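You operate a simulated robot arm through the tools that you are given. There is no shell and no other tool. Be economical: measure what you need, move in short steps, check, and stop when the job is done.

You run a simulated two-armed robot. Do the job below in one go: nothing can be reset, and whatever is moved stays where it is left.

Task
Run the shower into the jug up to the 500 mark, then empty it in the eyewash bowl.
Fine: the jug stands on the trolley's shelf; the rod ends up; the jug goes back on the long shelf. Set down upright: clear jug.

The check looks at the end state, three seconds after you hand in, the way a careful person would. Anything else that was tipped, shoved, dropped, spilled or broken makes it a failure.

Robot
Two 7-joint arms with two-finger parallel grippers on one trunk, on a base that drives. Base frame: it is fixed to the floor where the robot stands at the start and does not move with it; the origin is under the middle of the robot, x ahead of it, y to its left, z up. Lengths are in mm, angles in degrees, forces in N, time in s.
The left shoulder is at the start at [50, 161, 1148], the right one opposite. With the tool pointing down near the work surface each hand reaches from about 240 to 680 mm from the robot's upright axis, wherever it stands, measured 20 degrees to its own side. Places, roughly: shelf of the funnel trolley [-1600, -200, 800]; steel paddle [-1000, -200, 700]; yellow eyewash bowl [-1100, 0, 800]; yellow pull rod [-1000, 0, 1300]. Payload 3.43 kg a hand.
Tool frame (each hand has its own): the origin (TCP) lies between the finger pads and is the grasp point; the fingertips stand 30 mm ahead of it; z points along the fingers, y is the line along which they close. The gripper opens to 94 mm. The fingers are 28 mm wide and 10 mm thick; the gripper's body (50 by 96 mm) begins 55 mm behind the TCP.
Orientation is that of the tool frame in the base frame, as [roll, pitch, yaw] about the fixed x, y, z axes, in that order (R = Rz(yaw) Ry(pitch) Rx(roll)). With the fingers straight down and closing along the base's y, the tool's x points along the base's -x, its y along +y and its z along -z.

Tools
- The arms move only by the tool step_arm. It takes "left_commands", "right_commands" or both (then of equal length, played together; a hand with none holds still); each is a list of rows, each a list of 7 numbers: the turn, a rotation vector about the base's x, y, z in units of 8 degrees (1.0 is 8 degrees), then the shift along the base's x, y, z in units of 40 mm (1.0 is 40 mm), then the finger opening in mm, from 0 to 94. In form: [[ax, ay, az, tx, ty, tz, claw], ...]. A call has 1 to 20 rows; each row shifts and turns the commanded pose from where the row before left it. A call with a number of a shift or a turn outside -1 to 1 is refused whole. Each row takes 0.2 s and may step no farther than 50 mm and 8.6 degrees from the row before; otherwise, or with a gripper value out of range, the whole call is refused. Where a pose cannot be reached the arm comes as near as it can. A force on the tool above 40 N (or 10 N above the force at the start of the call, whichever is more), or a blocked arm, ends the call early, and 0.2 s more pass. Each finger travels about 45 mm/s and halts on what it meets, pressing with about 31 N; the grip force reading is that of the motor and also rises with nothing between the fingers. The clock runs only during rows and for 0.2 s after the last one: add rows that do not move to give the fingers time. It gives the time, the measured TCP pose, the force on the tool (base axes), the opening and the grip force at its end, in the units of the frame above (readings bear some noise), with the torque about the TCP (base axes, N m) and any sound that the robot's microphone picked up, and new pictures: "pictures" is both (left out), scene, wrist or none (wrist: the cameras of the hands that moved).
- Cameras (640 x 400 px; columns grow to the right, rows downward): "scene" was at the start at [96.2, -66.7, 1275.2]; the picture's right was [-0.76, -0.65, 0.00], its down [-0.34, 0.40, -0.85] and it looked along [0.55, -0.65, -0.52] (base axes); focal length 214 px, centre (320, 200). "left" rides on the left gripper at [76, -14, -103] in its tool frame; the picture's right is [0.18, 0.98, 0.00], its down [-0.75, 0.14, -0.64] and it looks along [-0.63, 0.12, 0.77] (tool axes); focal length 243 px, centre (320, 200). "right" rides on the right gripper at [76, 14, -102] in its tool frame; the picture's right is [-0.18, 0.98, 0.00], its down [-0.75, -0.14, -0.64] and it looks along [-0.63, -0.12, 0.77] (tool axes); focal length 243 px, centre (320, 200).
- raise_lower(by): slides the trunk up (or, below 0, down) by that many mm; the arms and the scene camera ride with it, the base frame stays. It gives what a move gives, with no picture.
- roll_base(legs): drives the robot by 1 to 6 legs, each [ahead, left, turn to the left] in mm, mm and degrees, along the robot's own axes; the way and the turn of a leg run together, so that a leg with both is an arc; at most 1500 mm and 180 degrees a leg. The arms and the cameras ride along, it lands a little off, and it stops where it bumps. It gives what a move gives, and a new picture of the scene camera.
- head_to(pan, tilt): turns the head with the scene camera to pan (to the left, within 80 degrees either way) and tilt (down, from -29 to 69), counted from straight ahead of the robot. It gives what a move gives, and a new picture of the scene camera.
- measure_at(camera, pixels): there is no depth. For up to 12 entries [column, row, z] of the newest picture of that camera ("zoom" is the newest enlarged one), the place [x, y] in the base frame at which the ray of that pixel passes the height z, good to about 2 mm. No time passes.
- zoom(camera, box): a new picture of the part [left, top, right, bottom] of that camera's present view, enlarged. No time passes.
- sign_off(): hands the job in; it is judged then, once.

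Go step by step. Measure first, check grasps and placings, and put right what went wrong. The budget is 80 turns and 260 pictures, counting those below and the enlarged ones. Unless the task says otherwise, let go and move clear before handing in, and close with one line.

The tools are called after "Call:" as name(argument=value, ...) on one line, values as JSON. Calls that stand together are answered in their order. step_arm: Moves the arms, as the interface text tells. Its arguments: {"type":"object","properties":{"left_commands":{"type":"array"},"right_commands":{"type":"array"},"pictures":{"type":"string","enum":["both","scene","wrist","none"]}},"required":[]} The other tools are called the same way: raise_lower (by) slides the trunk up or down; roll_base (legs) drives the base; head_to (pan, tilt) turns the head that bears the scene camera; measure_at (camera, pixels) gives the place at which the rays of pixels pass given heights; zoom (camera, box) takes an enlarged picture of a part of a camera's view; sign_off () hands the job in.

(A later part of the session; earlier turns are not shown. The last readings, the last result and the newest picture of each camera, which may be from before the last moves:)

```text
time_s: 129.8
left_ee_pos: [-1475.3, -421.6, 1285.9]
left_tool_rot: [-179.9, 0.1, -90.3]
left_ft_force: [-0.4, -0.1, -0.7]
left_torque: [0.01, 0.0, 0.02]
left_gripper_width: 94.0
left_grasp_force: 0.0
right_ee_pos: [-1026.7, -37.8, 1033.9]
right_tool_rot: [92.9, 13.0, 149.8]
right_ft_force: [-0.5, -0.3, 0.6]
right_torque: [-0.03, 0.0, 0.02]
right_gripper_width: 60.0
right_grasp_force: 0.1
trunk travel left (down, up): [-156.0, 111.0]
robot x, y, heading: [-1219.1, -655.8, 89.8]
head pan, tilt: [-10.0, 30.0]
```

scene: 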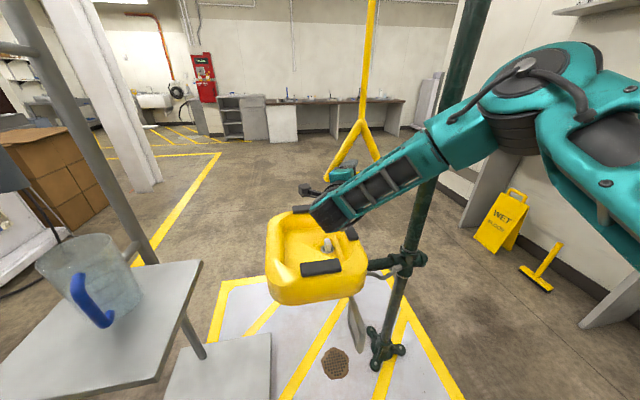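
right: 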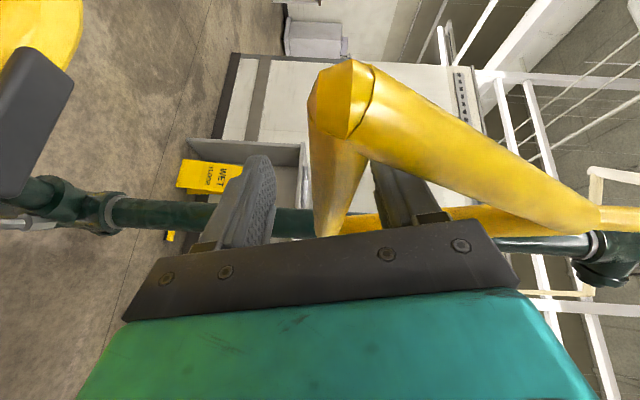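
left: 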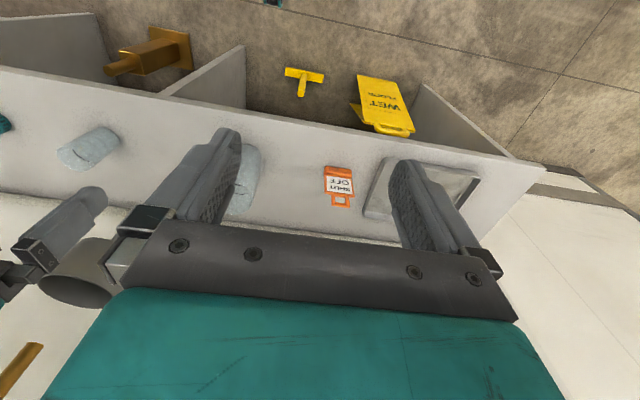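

The upper finger is through the triangle and the lower one is beneath the bar. I'll close on the bar, then aim the head at the jug for monitoring.

Call:
step_arm(right_commands=[[0, 0, 0, 0, 0, 0, 30], [0, 0, 0, 0, 0, 0, 0], [0, 0, 0, 0, 0, 0, 0], [0, 0, 0, 0, 0, 0, 0], [0, 0, 0, 0, 0, 0, 0]], pictures="wrist")

Call:
head_to(pan=30, tilt=32)

Call:
zoom(camera="scene", box=[220, 130, 330, 260])

```text
time_s: 131.0
left_ee_pos: [-1475.0, -420.2, 1287.3]
left_tool_rot: [-180.0, 0.0, -90.3]
left_ft_force: [0.5, -0.5, 0.0]
left_torque: [-0.04, -0.03, 0.02]
left_gripper_width: 93.8
left_grasp_force: 0.0
right_ee_pos: [-1027.0, -38.0, 1033.4]
right_tool_rot: [92.9, 12.9, 149.8]
right_ft_force: [-4.0, 6.4, 3.3]
right_torque: [0.0, 1.38, -0.26]
right_gripper_width: 29.9
right_grasp_force: 44.8
trunk travel left (down, up): [-156.0, 111.0]
robot x, y, heading: [-1219.3, -652.7, 89.4]
head pan, tilt: [-10.0, 30.0]
```

right: 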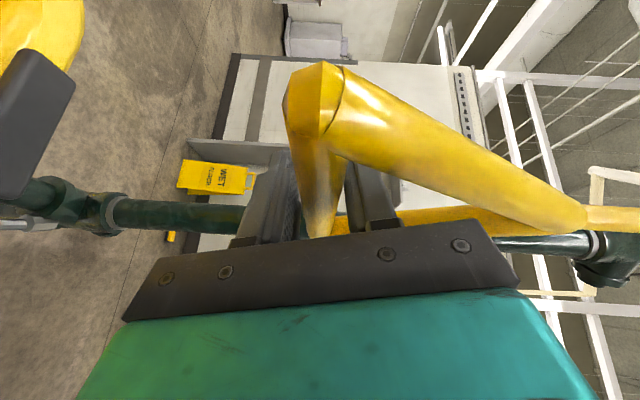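

```text
time_s: 132.0
left_ee_pos: [-1475.0, -420.8, 1286.0]
left_tool_rot: [-179.8, -0.1, -90.3]
left_ft_force: [-0.1, -0.1, 0.2]
left_torque: [0.01, 0.02, 0.0]
left_gripper_width: 93.9
left_grasp_force: 0.0
right_ee_pos: [-1026.9, -39.3, 1033.4]
right_tool_rot: [93.0, 12.9, 149.8]
right_ft_force: [-4.5, 6.5, 3.3]
right_torque: [0.08, 1.59, 0.11]
right_gripper_width: 29.7
right_grasp_force: 44.9
trunk travel left (down, up): [-156.0, 111.0]
robot x, y, heading: [-1219.0, -656.0, 89.8]
head pan, tilt: [30.0, 32.0]
```

scene: 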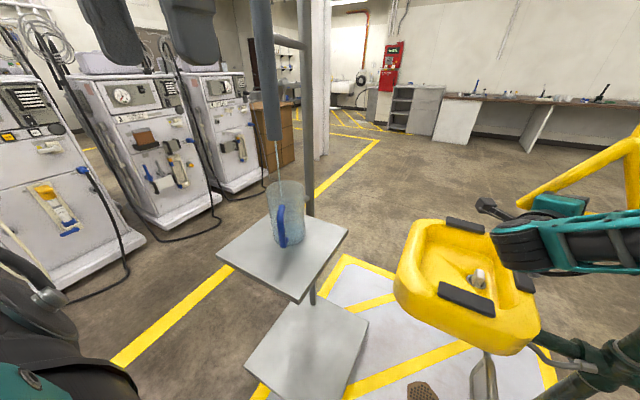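

```text
3.08 times, centred on (275, 195) of scene
```

zoom: 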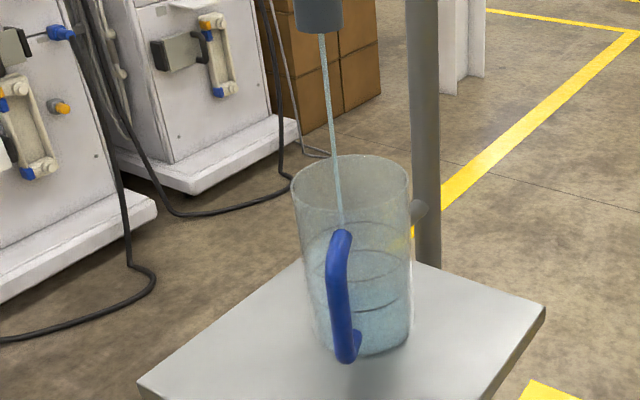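

Closing on the bar already opened the valve a little: a thin stream falls cleanly into the jug. No time passes while I zoom, so I'll check the level now.

Call:
zoom(camera="scene", box=[258, 170, 308, 255])

```text
4.71 times, centred on (283, 212) of scene
```

zoom: 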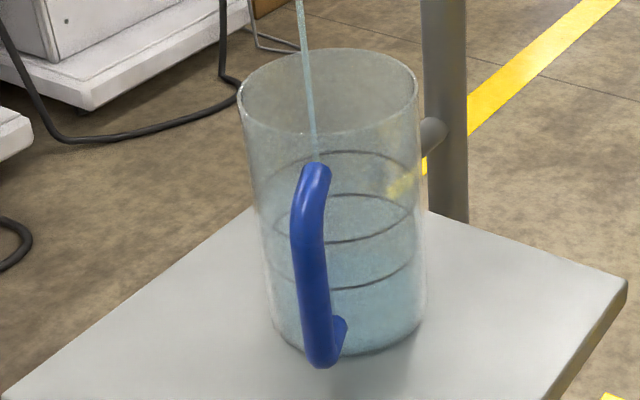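

I'll let this gentle flow run for about 1.2 s to see how fast the level rises.

Call:
step_arm(right_commands=[[0, 0, 0, 0, 0, 0, 0], [0, 0, 0, 0, 0, 0, 0], [0, 0, 0, 0, 0, 0, 0], [0, 0, 0, 0, 0, 0, 0], [0, 0, 0, 0, 0, 0, 0]], pictures="none")

Call:
zoom(camera="scene", box=[258, 170, 308, 255])

```text
time_s: 133.2
left_ee_pos: [-1476.4, -420.6, 1285.6]
left_tool_rot: [-179.8, 0.1, -90.4]
left_ft_force: [-0.3, 0.2, 0.2]
left_torque: [0.01, 0.02, 0.0]
left_gripper_width: 93.9
left_grasp_force: 0.1
right_ee_pos: [-1026.4, -38.2, 1033.0]
right_tool_rot: [93.0, 13.0, 149.7]
right_ft_force: [-6.0, 5.8, 1.8]
right_torque: [0.03, 1.48, 0.09]
right_gripper_width: 30.0
right_grasp_force: 44.7
trunk travel left (down, up): [-156.0, 111.0]
robot x, y, heading: [-1218.9, -653.1, 89.7]
head pan, tilt: [30.0, 32.0]
```

```text
4.71 times, centred on (283, 212) of scene
```

zoom: 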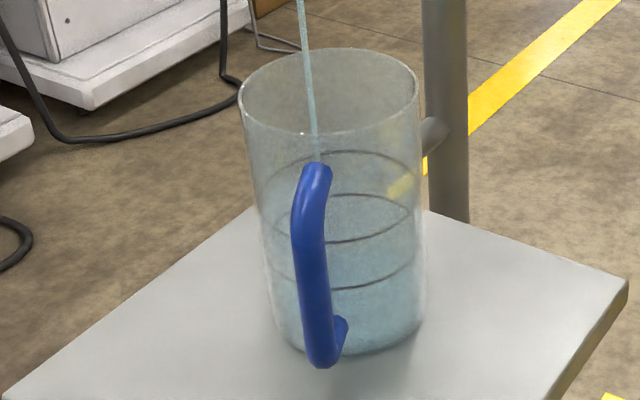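

The level can't be read clearly from this steep angle. I'll push the bar up to pause the flow while I bring the left wrist camera round to a side view.

Call:
step_arm(right_commands=[[0, 0, 0, 0, 0, 0.2, 0], [0, 0, 0, 0, 0, 0.2, 0], [0, 0, 0, 0, 0, 0, 0]], pictures="scene")

Call:
zoom(camera="scene", box=[240, 120, 320, 255])

```text
time_s: 134.0
left_ee_pos: [-1475.2, -416.6, 1285.5]
left_tool_rot: [-180.0, -0.1, -90.3]
left_ft_force: [-0.2, 0.6, 0.1]
left_torque: [0.02, 0.02, -0.02]
left_gripper_width: 94.0
left_grasp_force: 0.1
right_ee_pos: [-1026.7, -38.7, 1040.0]
right_tool_rot: [94.1, 13.4, 150.3]
right_ft_force: [-10.2, 9.6, -32.7]
right_torque: [0.12, 1.21, -1.41]
right_gripper_width: 29.8
right_grasp_force: 44.8
trunk travel left (down, up): [-156.0, 111.0]
robot x, y, heading: [-1216.5, -654.0, 89.5]
head pan, tilt: [30.0, 32.0]
```

scene: 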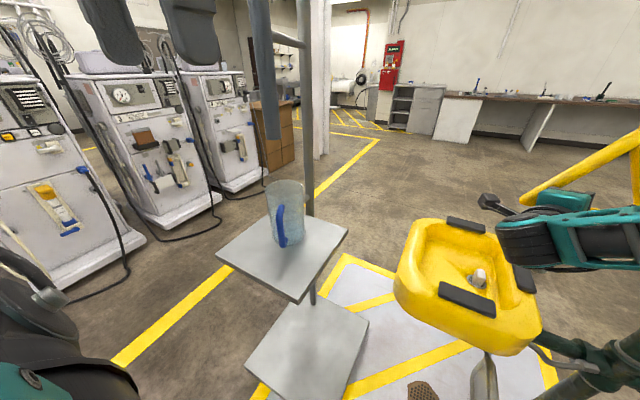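

```text
2.96 times, centred on (280, 188) of scene
```

zoom: 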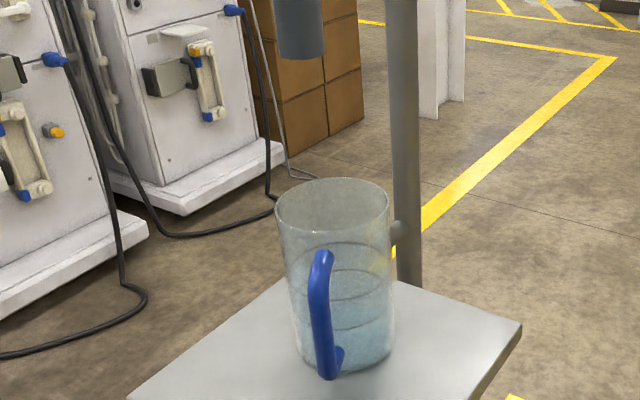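

The stream stopped with the rod pressed up. Next I'll bring the left hand's camera to a side view about 260 mm from the jug, near ring height.

Call:
step_arm(left_commands=[[0.47, 0, 0, -0.26, 0, -0.78, 40], [0.47, 0, 0, -0.26, 0, -0.78, 20], [0.47, 0, 0, -0.26, 0, -0.78, 0], [0.47, 0, 0, -0.26, 0, -0.78, 0], [0.47, 0, 0, -0.26, 0, -0.78, 0], [0.47, 0, 0, -0.26, 0, -0.78, 0], [0.47, 0, 0, -0.26, 0, -0.78, 0], [0.47, 0, 0, -0.26, 0, -0.78, 0], [0.47, 0, 0, -0.26, 0, -0.78, 0], [0.47, 0, 0, -0.26, 0, -0.78, 0], [0.47, 0, 0, -0.26, 0, -0.78, 0], [0.47, 0, 0, -0.26, 0, -0.78, 0], [0, 0, -0.4, 0, 0.4, 0, 0], [0, 0, -0.4, 0, 0.6, 0, 0], [0, 0, -0.4, 0, 0.6, 0, 0], [0, 0, -0.4, 0, 0.6, 0, 0], [0, 0, 0, 0, 0, 0, 0]])

```text
time_s: 137.6
left_ee_pos: [-1626.4, -269.8, 957.7]
left_tool_rot: [179.7, 44.9, -103.2]
left_ft_force: [-0.4, 0.5, 0.7]
left_torque: [0.02, -0.03, 0.02]
left_gripper_width: 0.1
left_grasp_force: 31.1
left hand out of reach, approached as far as the arm can: row 6, 7, 8, 9, 10, 12, 13, 15, 16
right_ee_pos: [-1027.1, -38.3, 1039.8]
right_tool_rot: [94.1, 13.2, 150.2]
right_ft_force: [-6.7, 2.4, -34.6]
right_torque: [0.2, 1.33, -0.14]
right_gripper_width: 29.4
right_grasp_force: 44.9
trunk travel left (down, up): [-156.0, 111.0]
robot x, y, heading: [-1215.4, -653.0, 89.9]
head pan, tilt: [30.0, 32.0]
```

scene: 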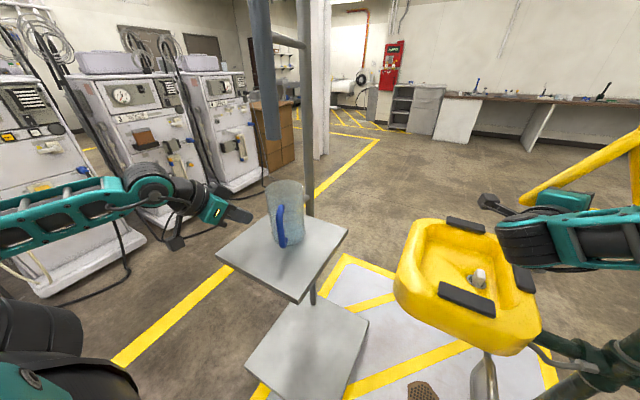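
left: 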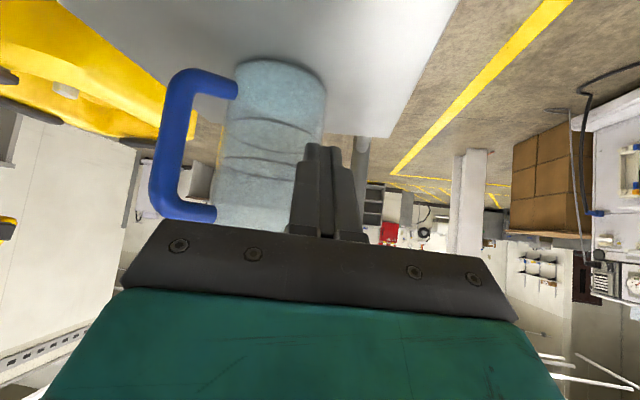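

The left camera now sees the jug side-on, upside down. I'll zoom in on the rings and the level.

Call:
zoom(camera="left", box=[180, 40, 360, 240])

```text
2.00 times, centred on (270, 140) of left
```

zoom: 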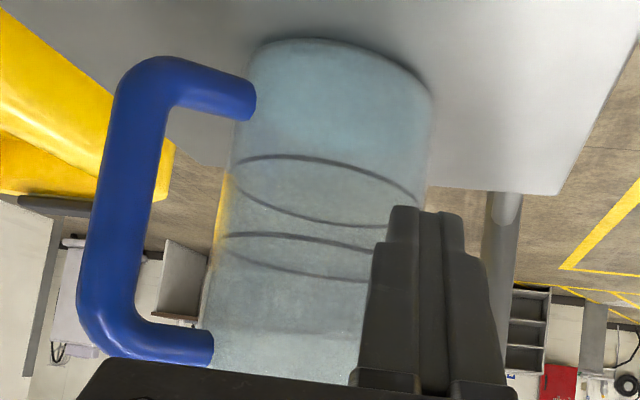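

Two rings are clear here, with water tint from the base to about the lower ring. I'll run a measured 1 s pulse at the earlier small opening and compare.

Call:
step_arm(right_commands=[[0, 0, 0, 0, 0, -0.2, 0], [0, 0, 0, 0, 0, -0.2, 0], [0, 0, 0, 0, 0, 0, 0], [0, 0, 0, 0, 0, 0, 0], [0, 0, 0, 0, 0, 0, 0], [0, 0, 0, 0, 0, 0.2, 0], [0, 0, 0, 0, 0, 0.2, 0], [0, 0, 0, 0, 0, 0, 0]], pictures="none")

Call:
zoom(camera="left", box=[180, 40, 360, 240])

Call:
zoom(camera="scene", box=[258, 120, 308, 255])

```text
time_s: 139.4
left_ee_pos: [-1626.5, -271.0, 956.2]
left_tool_rot: [179.6, 44.9, -103.2]
left_ft_force: [0.0, -0.1, -0.2]
left_torque: [0.02, 0.0, -0.01]
left_gripper_width: 0.0
left_grasp_force: 30.3
right_ee_pos: [-1027.2, -39.5, 1040.5]
right_tool_rot: [93.9, 13.4, 150.2]
right_ft_force: [-10.2, 5.8, -31.4]
right_torque: [0.15, 1.1, -1.34]
right_gripper_width: 29.8
right_grasp_force: 45.1
trunk travel left (down, up): [-156.0, 111.0]
robot x, y, heading: [-1216.5, -654.2, 89.4]
head pan, tilt: [30.0, 32.0]
```

```text
2.00 times, centred on (270, 140) of left
```

zoom: 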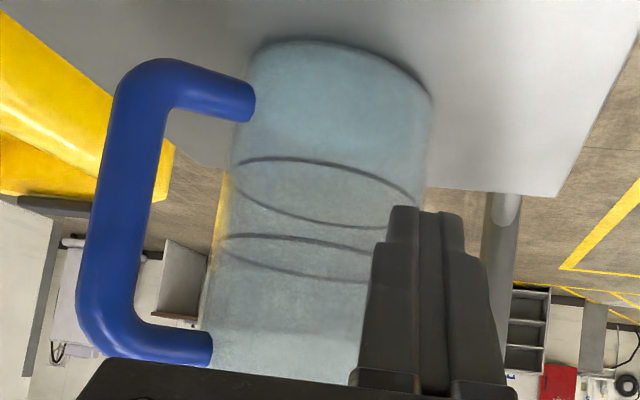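

```text
2.96 times, centred on (283, 188) of scene
```

zoom: 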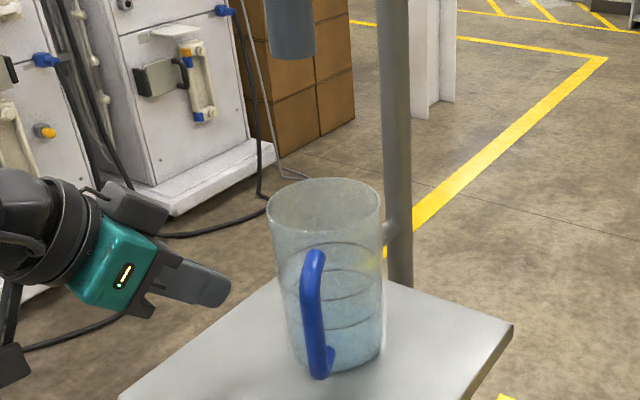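

The pulses are controllable. I'll zoom in tighter on the left view to find the water surface.

Call:
zoom(camera="left", box=[210, 90, 340, 190])

Call:
zoom(camera="scene", box=[262, 190, 308, 250])

```text
4.00 times, centred on (275, 140) of left
```

zoom: 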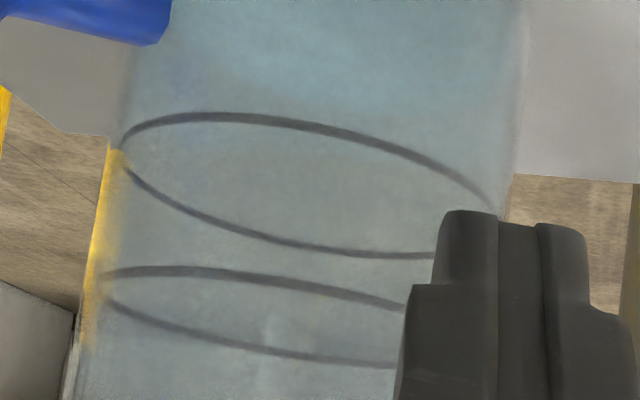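

```text
6.67 times, centred on (285, 220) of scene
```

zoom: 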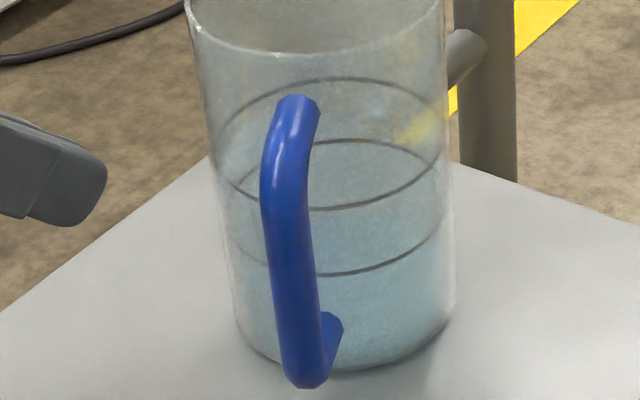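

The surface is still hard to pick out because the camera looks slightly down. I'll lower the left hand toward ring height for an edge-on view.

Call:
step_arm(left_commands=[[0, 0, 0, 0, -0.5, -0.3, 0], [0, 0, 0, 0, -0.5, -0.3, 0], [0, 0, 0, 0, -0.5, -0.4, 0], [0, 0, 0, 0, 0, -0.4, 0], [0, 0, 0, 0, 0, 0, 0]], pictures="wrist")

Call:
zoom(camera="left", box=[180, 40, 360, 240])

```text
time_s: 140.6
left_ee_pos: [-1603.0, -316.7, 901.0]
left_tool_rot: [179.7, 45.1, -103.3]
left_ft_force: [0.0, 0.3, -0.3]
left_torque: [0.0, 0.0, -0.03]
left_gripper_width: 0.0
left_grasp_force: 30.3
left hand out of reach, approached as far as the arm can: row 1, 2, 3
right_ee_pos: [-1025.8, -38.8, 1041.0]
right_tool_rot: [94.2, 13.2, 150.2]
right_ft_force: [-7.9, -0.9, -34.6]
right_torque: [0.14, 1.24, -0.24]
right_gripper_width: 29.7
right_grasp_force: 45.2
trunk travel left (down, up): [-156.0, 111.0]
robot x, y, heading: [-1213.4, -650.6, 89.8]
head pan, tilt: [30.0, 32.0]
```

left: 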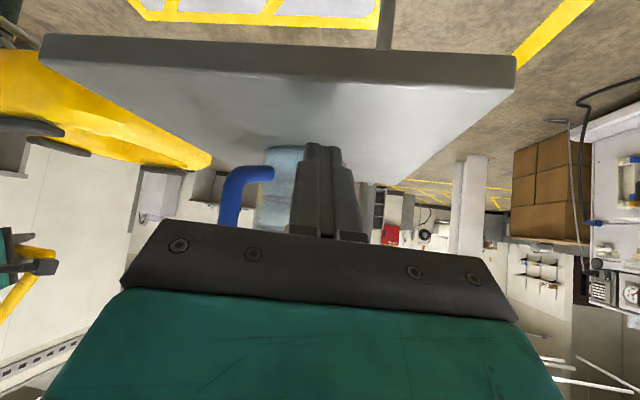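

```text
2.00 times, centred on (270, 140) of left
```

zoom: 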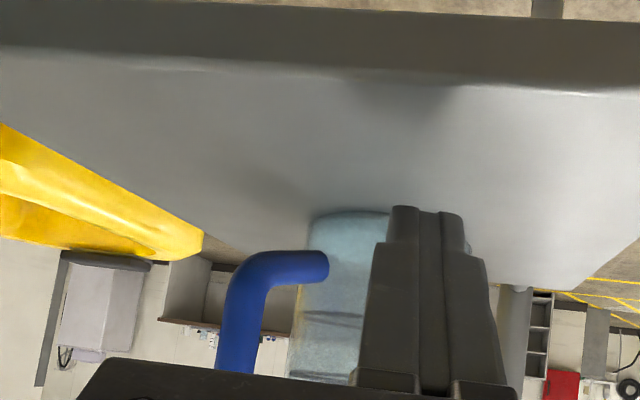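

The blue band seems to end a bit below the lower ring, but the fingers cover most of it. I'll slide the left hand to -x and pitch it up so the jug comes clear of the fingers.

Call:
step_arm(left_commands=[[0.7, 0, 0, -0.4, 0, 0.3, 0], [0.7, 0, 0, -0.4, 0, 0.3, 0], [0.7, 0, 0, -0.4, 0, 0.3, 0], [0, 0, 0, 0, 0, 0, 0]], pictures="wrist")

Call:
zoom(camera="left", box=[180, 60, 340, 220])

```text
time_s: 141.6
left_ee_pos: [-1616.7, -285.1, 931.8]
left_tool_rot: [171.7, 61.3, -109.5]
left_ft_force: [0.2, 0.3, -0.4]
left_torque: [-0.02, 0.04, -0.02]
left_gripper_width: 0.4
left_grasp_force: 31.1
left hand out of reach, approached as far as the arm can: row 1, 2, 3
right_ee_pos: [-1025.7, -39.0, 1039.9]
right_tool_rot: [94.3, 13.4, 150.3]
right_ft_force: [-7.4, -1.1, -34.0]
right_torque: [0.1, 1.35, -0.24]
right_gripper_width: 29.7
right_grasp_force: 45.0
trunk travel left (down, up): [-156.0, 111.0]
robot x, y, heading: [-1216.8, -653.2, 89.8]
head pan, tilt: [30.0, 32.0]
```

left: 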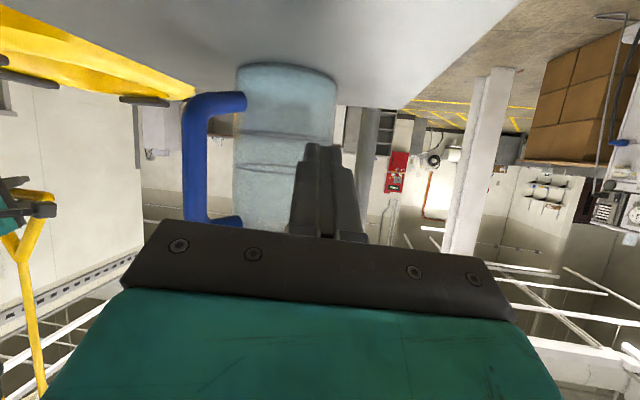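

```text
2.50 times, centred on (260, 140) of left
```

zoom: 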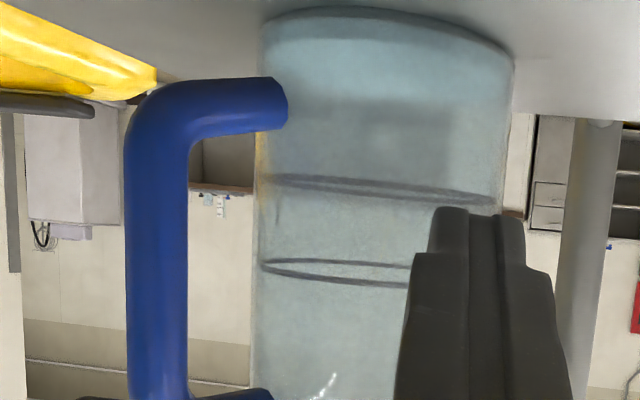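

This edge-on view is good, with rings at zoom rows 185 and 270. I'll enlarge it further to find the waterline.

Call:
zoom(camera="left", box=[228, 60, 308, 220])

Call:
zoom(camera="left", box=[228, 85, 318, 150])

```text
2.50 times, centred on (268, 140) of left
```

zoom: 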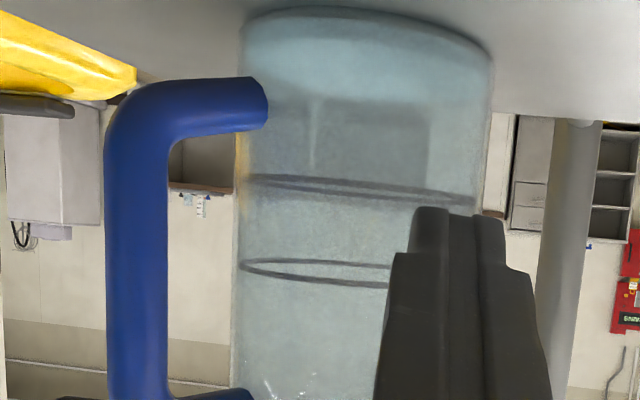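

```text
6.15 times, centred on (273, 118) of left
```

zoom: 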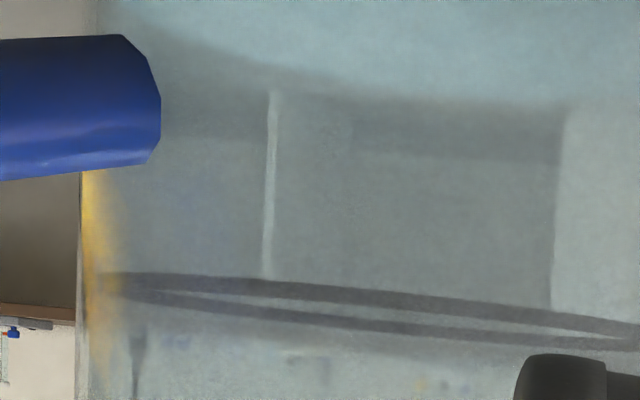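

There is no obvious waterline yet, and the thin stream suggests only 150 to 250 ml so far. I'll run a 1.5 s pulse and compare this same view.

Call:
step_arm(right_commands=[[0, 0, 0, 0, 0, -0.2, 0], [0, 0, 0, 0, 0, -0.2, 0], [0, 0, 0, 0, 0, 0, 0], [0, 0, 0, 0, 0, 0, 0], [0, 0, 0, 0, 0, 0, 0], [0, 0, 0, 0, 0, 0, 0], [0, 0, 0, 0, 0, 0, 0], [0, 0, 0, 0, 0, 0, 0]], pictures="none")

Call:
zoom(camera="left", box=[180, 60, 340, 220])

Call:
zoom(camera="scene", box=[250, 130, 310, 255])

```text
time_s: 143.4
left_ee_pos: [-1618.4, -287.1, 932.6]
left_tool_rot: [171.8, 61.2, -109.4]
left_ft_force: [0.2, -0.4, -0.5]
left_torque: [0.03, 0.0, -0.01]
left_gripper_width: 0.1
left_grasp_force: 31.1
right_ee_pos: [-1028.0, -39.6, 1033.6]
right_tool_rot: [93.0, 12.9, 149.8]
right_ft_force: [-10.7, 6.0, 4.2]
right_torque: [0.08, 1.47, -0.19]
right_gripper_width: 29.8
right_grasp_force: 45.0
trunk travel left (down, up): [-156.0, 111.0]
robot x, y, heading: [-1216.7, -654.4, 89.5]
head pan, tilt: [30.0, 32.0]
```

```text
2.50 times, centred on (260, 140) of left
```

zoom: 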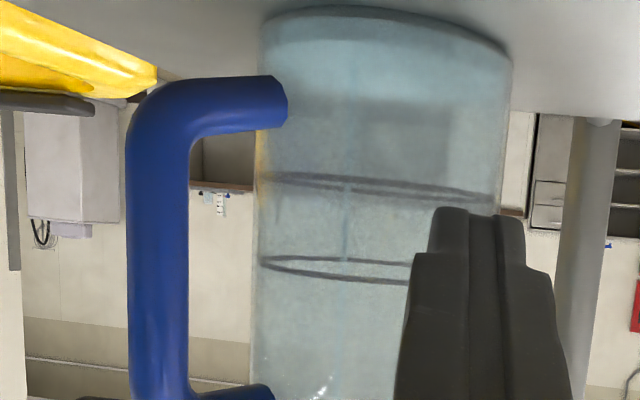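

```text
3.20 times, centred on (280, 192) of scene
```

zoom: 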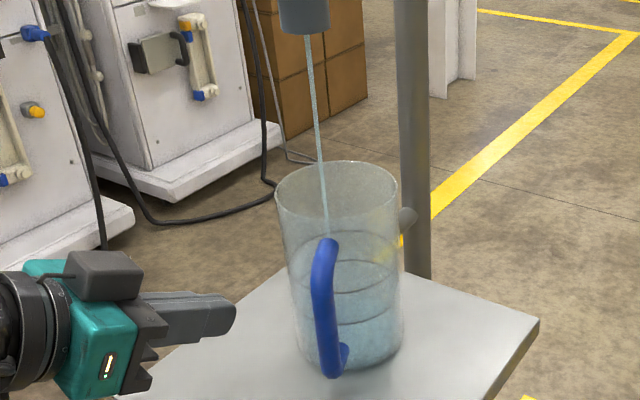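

The falling stream shows faintly inside the jug, and its lower end should mark the surface. I'll zoom on it.

Call:
zoom(camera="left", box=[240, 60, 310, 130])

Call:
zoom(camera="scene", box=[262, 178, 308, 250])

```text
5.71 times, centred on (275, 95) of left
```

zoom: 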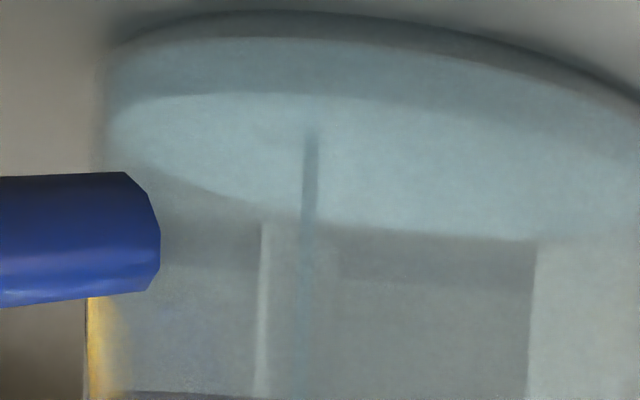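

```text
5.56 times, centred on (285, 214) of scene
```

zoom: 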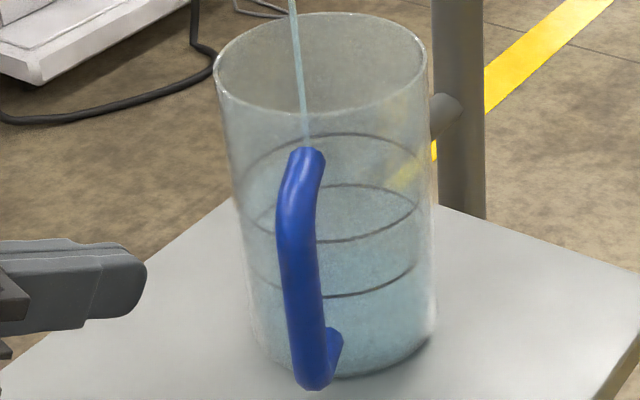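

Now it's clear: the surface ellipse spans rows 95–230 of the zoom, only about 10 mm up (roughly 70 ml), so this opening gives about 12 ml/s. I'll open the rod further.

Call:
step_arm(right_commands=[[0, 0, 0, 0, 0, -0.25, 0], [0, 0, 0, 0, 0, -0.25, 0], [0, 0, 0, 0, 0, 0, 0], [0, 0, 0, 0, 0, 0, 0], [0, 0, 0, 0, 0, 0, 0], [0, 0, 0, 0, 0, 0, 0]], pictures="none")

Call:
zoom(camera="left", box=[230, 60, 310, 160])

Call:
zoom(camera="scene", box=[250, 130, 310, 255])

```text
time_s: 144.8
left_ee_pos: [-1617.6, -286.7, 932.1]
left_tool_rot: [171.9, 61.2, -109.3]
left_ft_force: [0.8, -0.5, 0.4]
left_torque: [0.02, 0.01, 0.03]
left_gripper_width: 0.2
left_grasp_force: 31.1
right_ee_pos: [-1027.0, -40.4, 1014.0]
right_tool_rot: [93.1, 13.0, 149.8]
right_ft_force: [-12.9, 10.0, -1.1]
right_torque: [0.03, 1.37, -0.32]
right_gripper_width: 29.6
right_grasp_force: 44.6
trunk travel left (down, up): [-156.0, 111.0]
robot x, y, heading: [-1220.4, -648.1, 89.8]
head pan, tilt: [30.0, 32.0]
```

```text
4.00 times, centred on (270, 110) of left
```

zoom: 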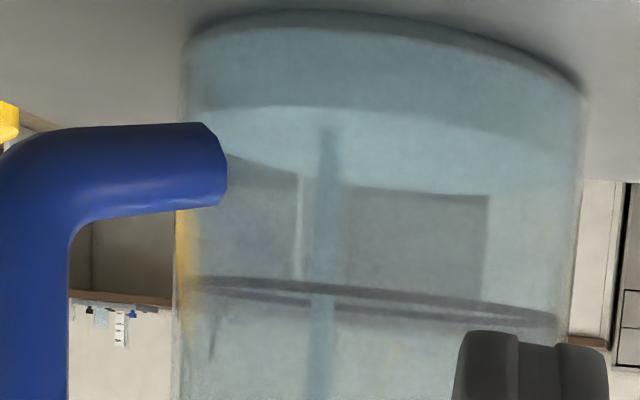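

```text
3.20 times, centred on (280, 192) of scene
```

zoom: 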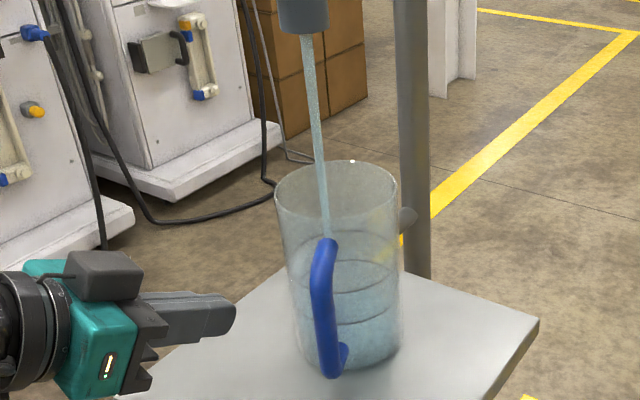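

The stream is thicker now and the level has risen from full row 77 to 86, where base is 66 and lower ring 132, so about 45 ml/s. I'll hold for 4 s and check.

Call:
step_arm(right_commands=[[0, 0, 0, 0, 0, 0, 0], [0, 0, 0, 0, 0, 0, 0], [0, 0, 0, 0, 0, 0, 0], [0, 0, 0, 0, 0, 0, 0], [0, 0, 0, 0, 0, 0, 0], [0, 0, 0, 0, 0, 0, 0], [0, 0, 0, 0, 0, 0, 0], [0, 0, 0, 0, 0, 0, 0], [0, 0, 0, 0, 0, 0, 0], [0, 0, 0, 0, 0, 0, 0], [0, 0, 0, 0, 0, 0, 0], [0, 0, 0, 0, 0, 0, 0], [0, 0, 0, 0, 0, 0, 0], [0, 0, 0, 0, 0, 0, 0], [0, 0, 0, 0, 0, 0, 0], [0, 0, 0, 0, 0, 0, 0], [0, 0, 0, 0, 0, 0, 0], [0, 0, 0, 0, 0, 0, 0], [0, 0, 0, 0, 0, 0, 0]], pictures="none")

Call:
zoom(camera="left", box=[220, 60, 320, 200])

```text
time_s: 148.8
left_ee_pos: [-1618.5, -287.1, 932.3]
left_tool_rot: [171.8, 61.2, -109.5]
left_ft_force: [0.8, 0.0, 0.1]
left_torque: [-0.04, -0.02, -0.03]
left_gripper_width: 0.0
left_grasp_force: 30.8
right_ee_pos: [-1026.5, -40.2, 1014.1]
right_tool_rot: [93.0, 12.9, 149.8]
right_ft_force: [-13.2, 5.8, -2.1]
right_torque: [-0.03, 1.39, -0.17]
right_gripper_width: 29.7
right_grasp_force: 44.8
trunk travel left (down, up): [-156.0, 111.0]
robot x, y, heading: [-1217.4, -653.0, 89.5]
head pan, tilt: [30.0, 32.0]
```

```text
2.86 times, centred on (270, 130) of left
```

zoom: 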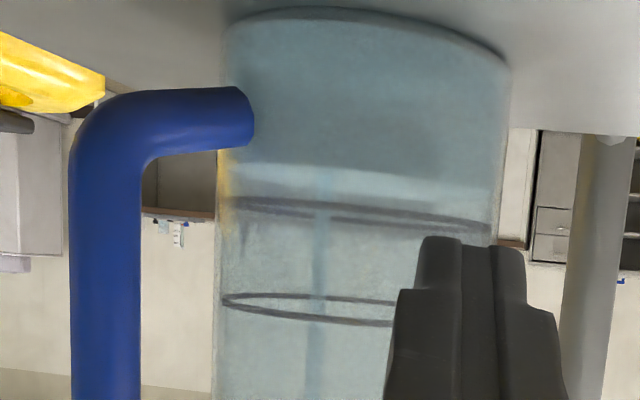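

The surface front is now at full row 118, with rings at about 132 and 165. Before going further I must settle which ring is 500, so I'll measure the jug precisely with silhouette bearings from both cameras (no time passes).

Call:
measure_at(camera="scene", pixels=[[268.5, 205, 1100], [268.5, 205, 800], [305.1, 210.4, 1100], [305.1, 210.4, 800], [285, 188, 1100], [285, 188, 900], [285, 248, 900], [285, 248, 800]])

Call:
measure_at(camera="left", pixels=[[235.7, 125, 920], [235.7, 125, 850], [332, 123, 920], [332, 123, 850], [283, 66, 900], [283, 66, 830], [283, 134, 920], [283, 134, 880], [283, 166, 960], [283, 166, 940]])

Call:
zoom(camera="left", box=[220, 120, 320, 240])

```text
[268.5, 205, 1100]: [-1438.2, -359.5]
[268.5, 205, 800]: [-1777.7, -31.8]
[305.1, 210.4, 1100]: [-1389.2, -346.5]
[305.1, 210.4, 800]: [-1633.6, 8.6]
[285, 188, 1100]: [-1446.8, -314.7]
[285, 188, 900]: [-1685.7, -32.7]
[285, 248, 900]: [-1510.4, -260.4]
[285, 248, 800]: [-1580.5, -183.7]
```

```text
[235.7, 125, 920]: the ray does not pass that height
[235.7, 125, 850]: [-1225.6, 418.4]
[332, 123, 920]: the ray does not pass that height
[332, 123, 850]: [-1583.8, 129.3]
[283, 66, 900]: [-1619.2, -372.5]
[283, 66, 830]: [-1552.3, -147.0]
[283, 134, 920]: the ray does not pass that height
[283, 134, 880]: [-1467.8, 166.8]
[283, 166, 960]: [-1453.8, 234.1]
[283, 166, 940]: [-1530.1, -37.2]
```

```text
3.33 times, centred on (270, 180) of left
```

zoom: 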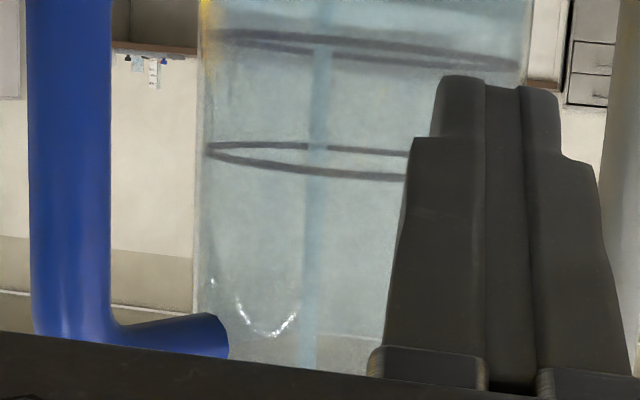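

The silhouettes give the jug centre at (-1565,-172) with r≈46, and the rings at about 49 mm (≈300 ml) and 80 mm (≈500 ml) above the base, so the upper ring is the 500 mark. Level is about 240 ml at 41 ml/s, so I'll run 4 s more and check.

Call:
step_arm(right_commands=[[0, 0, 0, 0, 0, 0, 0], [0, 0, 0, 0, 0, 0, 0], [0, 0, 0, 0, 0, 0, 0], [0, 0, 0, 0, 0, 0, 0], [0, 0, 0, 0, 0, 0, 0], [0, 0, 0, 0, 0, 0, 0], [0, 0, 0, 0, 0, 0, 0], [0, 0, 0, 0, 0, 0, 0], [0, 0, 0, 0, 0, 0, 0], [0, 0, 0, 0, 0, 0, 0], [0, 0, 0, 0, 0, 0, 0], [0, 0, 0, 0, 0, 0, 0], [0, 0, 0, 0, 0, 0, 0], [0, 0, 0, 0, 0, 0, 0], [0, 0, 0, 0, 0, 0, 0], [0, 0, 0, 0, 0, 0, 0], [0, 0, 0, 0, 0, 0, 0], [0, 0, 0, 0, 0, 0, 0], [0, 0, 0, 0, 0, 0, 0]], pictures="none")

Call:
zoom(camera="left", box=[225, 100, 315, 200])

```text
time_s: 152.8
left_ee_pos: [-1618.1, -287.0, 930.8]
left_tool_rot: [171.8, 61.2, -109.4]
left_ft_force: [0.6, 0.5, 0.4]
left_torque: [0.0, 0.01, -0.01]
left_gripper_width: 0.0
left_grasp_force: 30.9
right_ee_pos: [-1027.7, -40.6, 1014.4]
right_tool_rot: [93.0, 12.9, 149.8]
right_ft_force: [-12.6, 7.0, -0.2]
right_torque: [0.02, 1.4, -0.17]
right_gripper_width: 29.5
right_grasp_force: 45.5
trunk travel left (down, up): [-156.0, 111.0]
robot x, y, heading: [-1219.4, -656.1, 89.6]
head pan, tilt: [30.0, 32.0]
```

```text
4.00 times, centred on (270, 150) of left
```

zoom: 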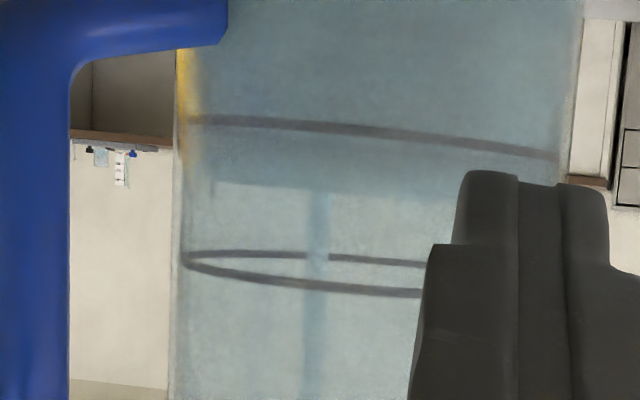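

The waterline is at row 146, with the rings at 131 and 166, so about 390 ml. I'll run 1.8 s more at this rate and then throttle back to the small opening.

Call:
step_arm(right_commands=[[0, 0, 0, 0, 0, 0, 0], [0, 0, 0, 0, 0, 0, 0], [0, 0, 0, 0, 0, 0, 0], [0, 0, 0, 0, 0, 0, 0], [0, 0, 0, 0, 0, 0, 0], [0, 0, 0, 0, 0, 0, 0], [0, 0, 0, 0, 0, 0, 0], [0, 0, 0, 0, 0, 0, 0], [0, 0, 0, 0, 0, 0, 0], [0, 0, 0, 0, 0, 0.5, 0]], pictures="none")

Call:
zoom(camera="left", box=[225, 120, 315, 200])

```text
time_s: 155.0
left_ee_pos: [-1617.1, -287.4, 931.5]
left_tool_rot: [171.8, 61.3, -109.4]
left_ft_force: [0.3, 0.0, 0.6]
left_torque: [-0.03, 0.01, 0.01]
left_gripper_width: 0.2
left_grasp_force: 31.3
right_ee_pos: [-1026.1, -41.0, 1035.0]
right_tool_rot: [92.8, 12.7, 149.7]
right_ft_force: [-8.1, 4.5, 0.5]
right_torque: [0.03, 1.63, 0.51]
right_gripper_width: 29.3
right_grasp_force: 45.0
trunk travel left (down, up): [-156.0, 111.0]
robot x, y, heading: [-1216.8, -653.8, 89.6]
head pan, tilt: [30.0, 32.0]
```

```text
5.00 times, centred on (270, 160) of left
```

zoom: 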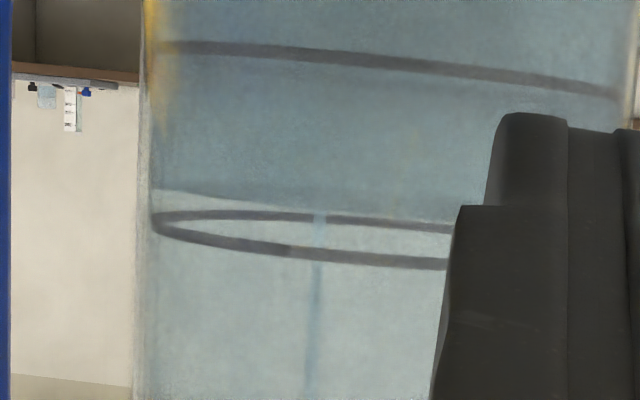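

The surface's left end is at zoom row 190 and ring 2's at 220, so about 5 mm (33 ml) short with a thin stream still running. I'll hold for 1.6 s and recheck.

Call:
step_arm(right_commands=[[0, 0, 0, 0, 0, 0, 0], [0, 0, 0, 0, 0, 0, 0], [0, 0, 0, 0, 0, 0, 0], [0, 0, 0, 0, 0, 0, 0], [0, 0, 0, 0, 0, 0, 0], [0, 0, 0, 0, 0, 0, 0], [0, 0, 0, 0, 0, 0, 0]], pictures="none")

Call:
zoom(camera="left", box=[225, 120, 315, 200])

```text
time_s: 156.6
left_ee_pos: [-1618.3, -287.2, 932.5]
left_tool_rot: [171.8, 61.3, -109.5]
left_ft_force: [0.0, -0.2, -1.0]
left_torque: [0.04, 0.01, -0.02]
left_gripper_width: 0.0
left_grasp_force: 30.5
right_ee_pos: [-1025.9, -40.7, 1033.6]
right_tool_rot: [93.0, 12.9, 149.7]
right_ft_force: [-5.2, 8.9, 3.9]
right_torque: [-0.03, 1.34, -0.53]
right_gripper_width: 29.7
right_grasp_force: 45.3
trunk travel left (down, up): [-156.0, 111.0]
robot x, y, heading: [-1213.9, -654.3, 89.6]
head pan, tilt: [30.0, 32.0]
```

```text
5.00 times, centred on (270, 160) of left
```

zoom: 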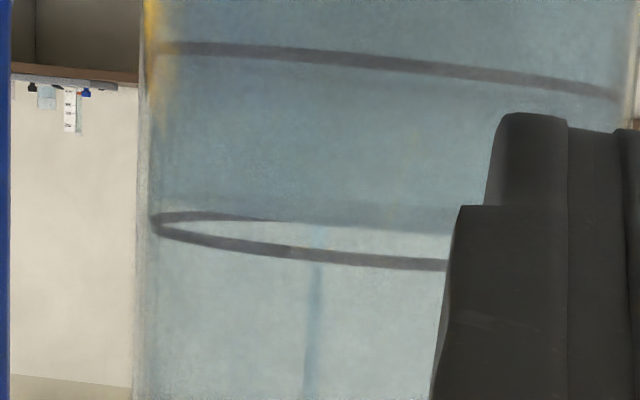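

The boundary now nearly coincides with ring 2's far arc. I'll zoom tighter, and check the scene view too, before deciding on the last few millilitres.

Call:
zoom(camera="left", box=[232, 145, 302, 185])

Call:
zoom(camera="scene", box=[262, 185, 308, 230])

```text
9.14 times, centred on (267, 165) of left
```

zoom: 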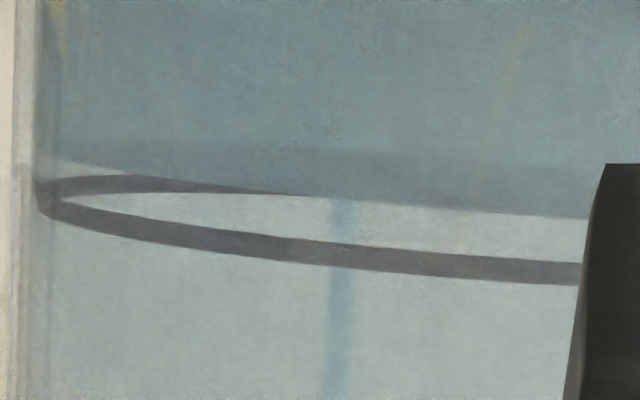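

```text
8.89 times, centred on (285, 208) of scene
```

zoom: 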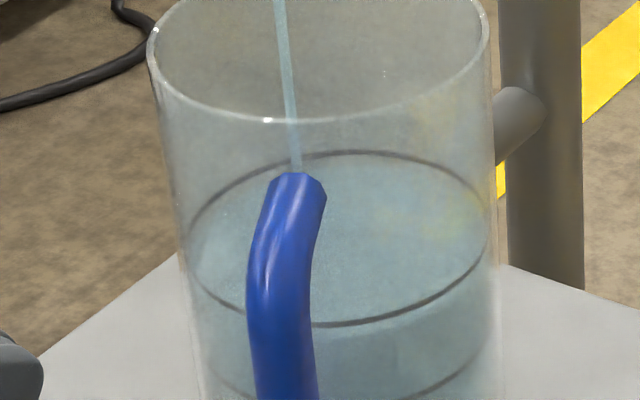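

The finer view shows the surface edges about 4 mm below the ring's arcs (near edge at row 195, ring at 245). I'll let the trickle run 2 s more.

Call:
step_arm(right_commands=[[0, 0, 0, 0, 0, 0, 0], [0, 0, 0, 0, 0, 0, 0], [0, 0, 0, 0, 0, 0, 0], [0, 0, 0, 0, 0, 0, 0], [0, 0, 0, 0, 0, 0, 0], [0, 0, 0, 0, 0, 0, 0], [0, 0, 0, 0, 0, 0, 0], [0, 0, 0, 0, 0, 0, 0], [0, 0, 0, 0, 0, 0, 0]], pictures="none")

Call:
zoom(camera="left", box=[232, 145, 302, 185])

Call:
zoom(camera="scene", box=[262, 185, 308, 230])

```text
time_s: 158.6
left_ee_pos: [-1616.6, -287.5, 931.4]
left_tool_rot: [171.8, 61.4, -109.5]
left_ft_force: [0.3, 0.3, 0.0]
left_torque: [-0.05, 0.03, 0.02]
left_gripper_width: 0.0
left_grasp_force: 30.8
right_ee_pos: [-1025.7, -41.4, 1032.4]
right_tool_rot: [93.0, 12.8, 149.7]
right_ft_force: [-3.2, 6.3, 0.2]
right_torque: [0.01, 1.31, -0.42]
right_gripper_width: 29.6
right_grasp_force: 45.2
trunk travel left (down, up): [-156.0, 111.0]
robot x, y, heading: [-1218.9, -654.7, 89.9]
head pan, tilt: [30.0, 32.0]
```

```text
9.14 times, centred on (267, 165) of left
```

zoom: 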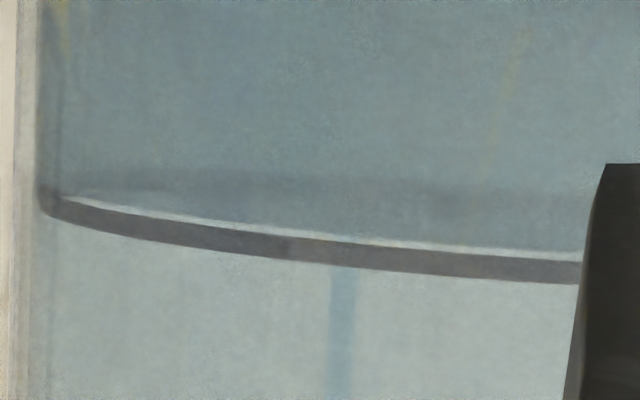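

```text
8.89 times, centred on (285, 208) of scene
```

zoom: 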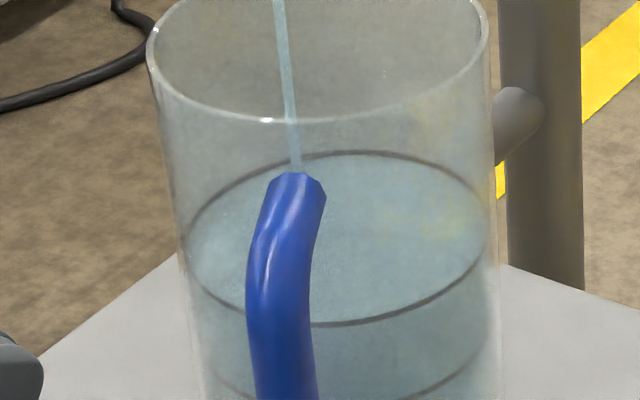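

The water edge is now just under the 500 line, about 1.7 mm short. I'll hold 0.4 s and then push the rod fully up.

Call:
step_arm(right_commands=[[0, 0, 0, 0, 0, 0, 0], [0, 0, 0, 0, 0, 0, 0], [0, 0, 0, 0, 0, 0.2, 0], [0, 0, 0, 0, 0, 0.2, 0], [0, 0, 0, 0, 0, 0, 0], [0, 0, 0, 0, 0, 0, 0]], pictures="none")

Call:
zoom(camera="left", box=[232, 145, 302, 185])

Call:
zoom(camera="scene", box=[250, 130, 310, 255])

```text
time_s: 160.0
left_ee_pos: [-1617.5, -286.6, 931.0]
left_tool_rot: [171.7, 61.2, -109.5]
left_ft_force: [-0.3, -0.1, 0.2]
left_torque: [0.01, -0.01, 0.01]
left_gripper_width: 0.0
left_grasp_force: 31.0
right_ee_pos: [-1026.6, -40.9, 1040.4]
right_tool_rot: [94.1, 13.4, 150.3]
right_ft_force: [-8.3, -10.8, -33.7]
right_torque: [0.19, 1.12, -0.09]
right_gripper_width: 29.6
right_grasp_force: 45.0
trunk travel left (down, up): [-156.0, 111.0]
robot x, y, heading: [-1214.4, -657.1, 89.9]
head pan, tilt: [30.0, 32.0]
```

```text
9.14 times, centred on (267, 165) of left
```

zoom: 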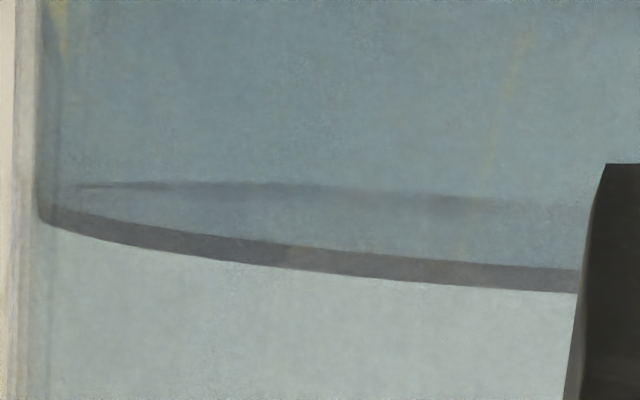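

```text
3.20 times, centred on (280, 192) of scene
```

zoom: 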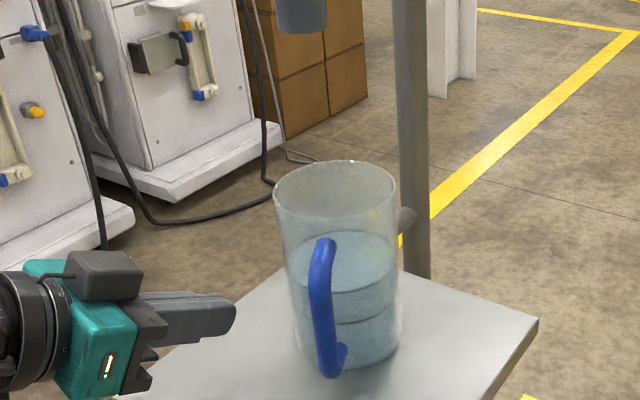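

The waterline sits on the 500 line and the stream is off. I'll open the fingers, back straight out of the triangle, and pull the left hand away too.

Call:
step_arm(right_commands=[[0, 0, 0, 0, 0, 0, 45], [0, 0, 0, 0, 0, 0, 62], [0, 0, 0, 0, 0, 0, 62], [0, 0, 0, 0, 0, 0, 62], [0, 0, 0, 0, 0, 0, 62]], pictures="wrist")

Call:
zoom(camera="scene", box=[250, 130, 310, 255])

```text
time_s: 161.2
left_ee_pos: [-1615.9, -287.8, 933.3]
left_tool_rot: [171.4, 61.3, -109.8]
left_ft_force: [-0.3, -0.1, 0.9]
left_torque: [-0.02, -0.02, -0.02]
left_gripper_width: 0.0
left_grasp_force: 31.0
right_ee_pos: [-1021.8, -40.8, 1050.2]
right_tool_rot: [92.9, 12.7, 149.4]
right_ft_force: [16.3, -2.9, -1.5]
right_torque: [0.11, 0.66, 0.25]
right_gripper_width: 59.3
right_grasp_force: 0.1
trunk travel left (down, up): [-156.0, 111.0]
robot x, y, heading: [-1219.6, -651.1, 89.6]
head pan, tilt: [30.0, 32.0]
```

right: 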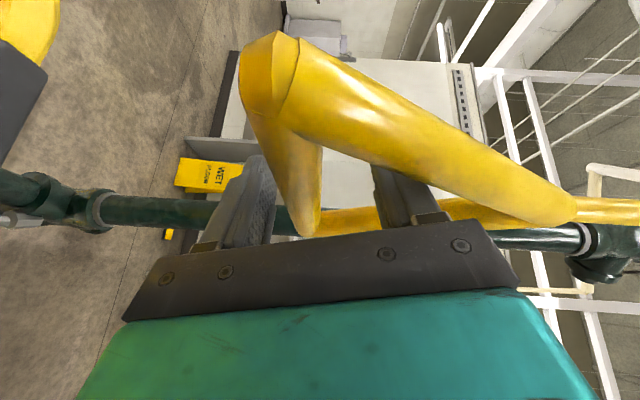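

```text
3.20 times, centred on (280, 192) of scene
```

zoom: 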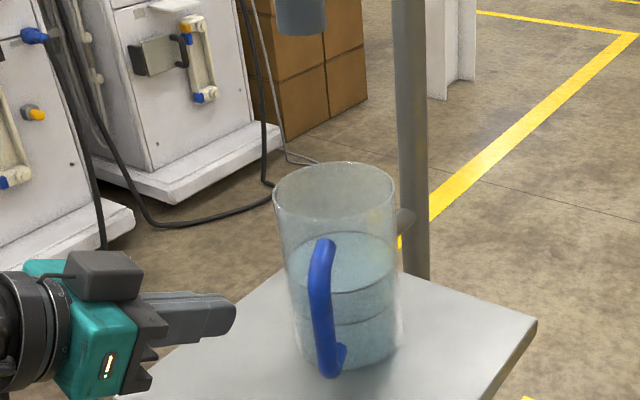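

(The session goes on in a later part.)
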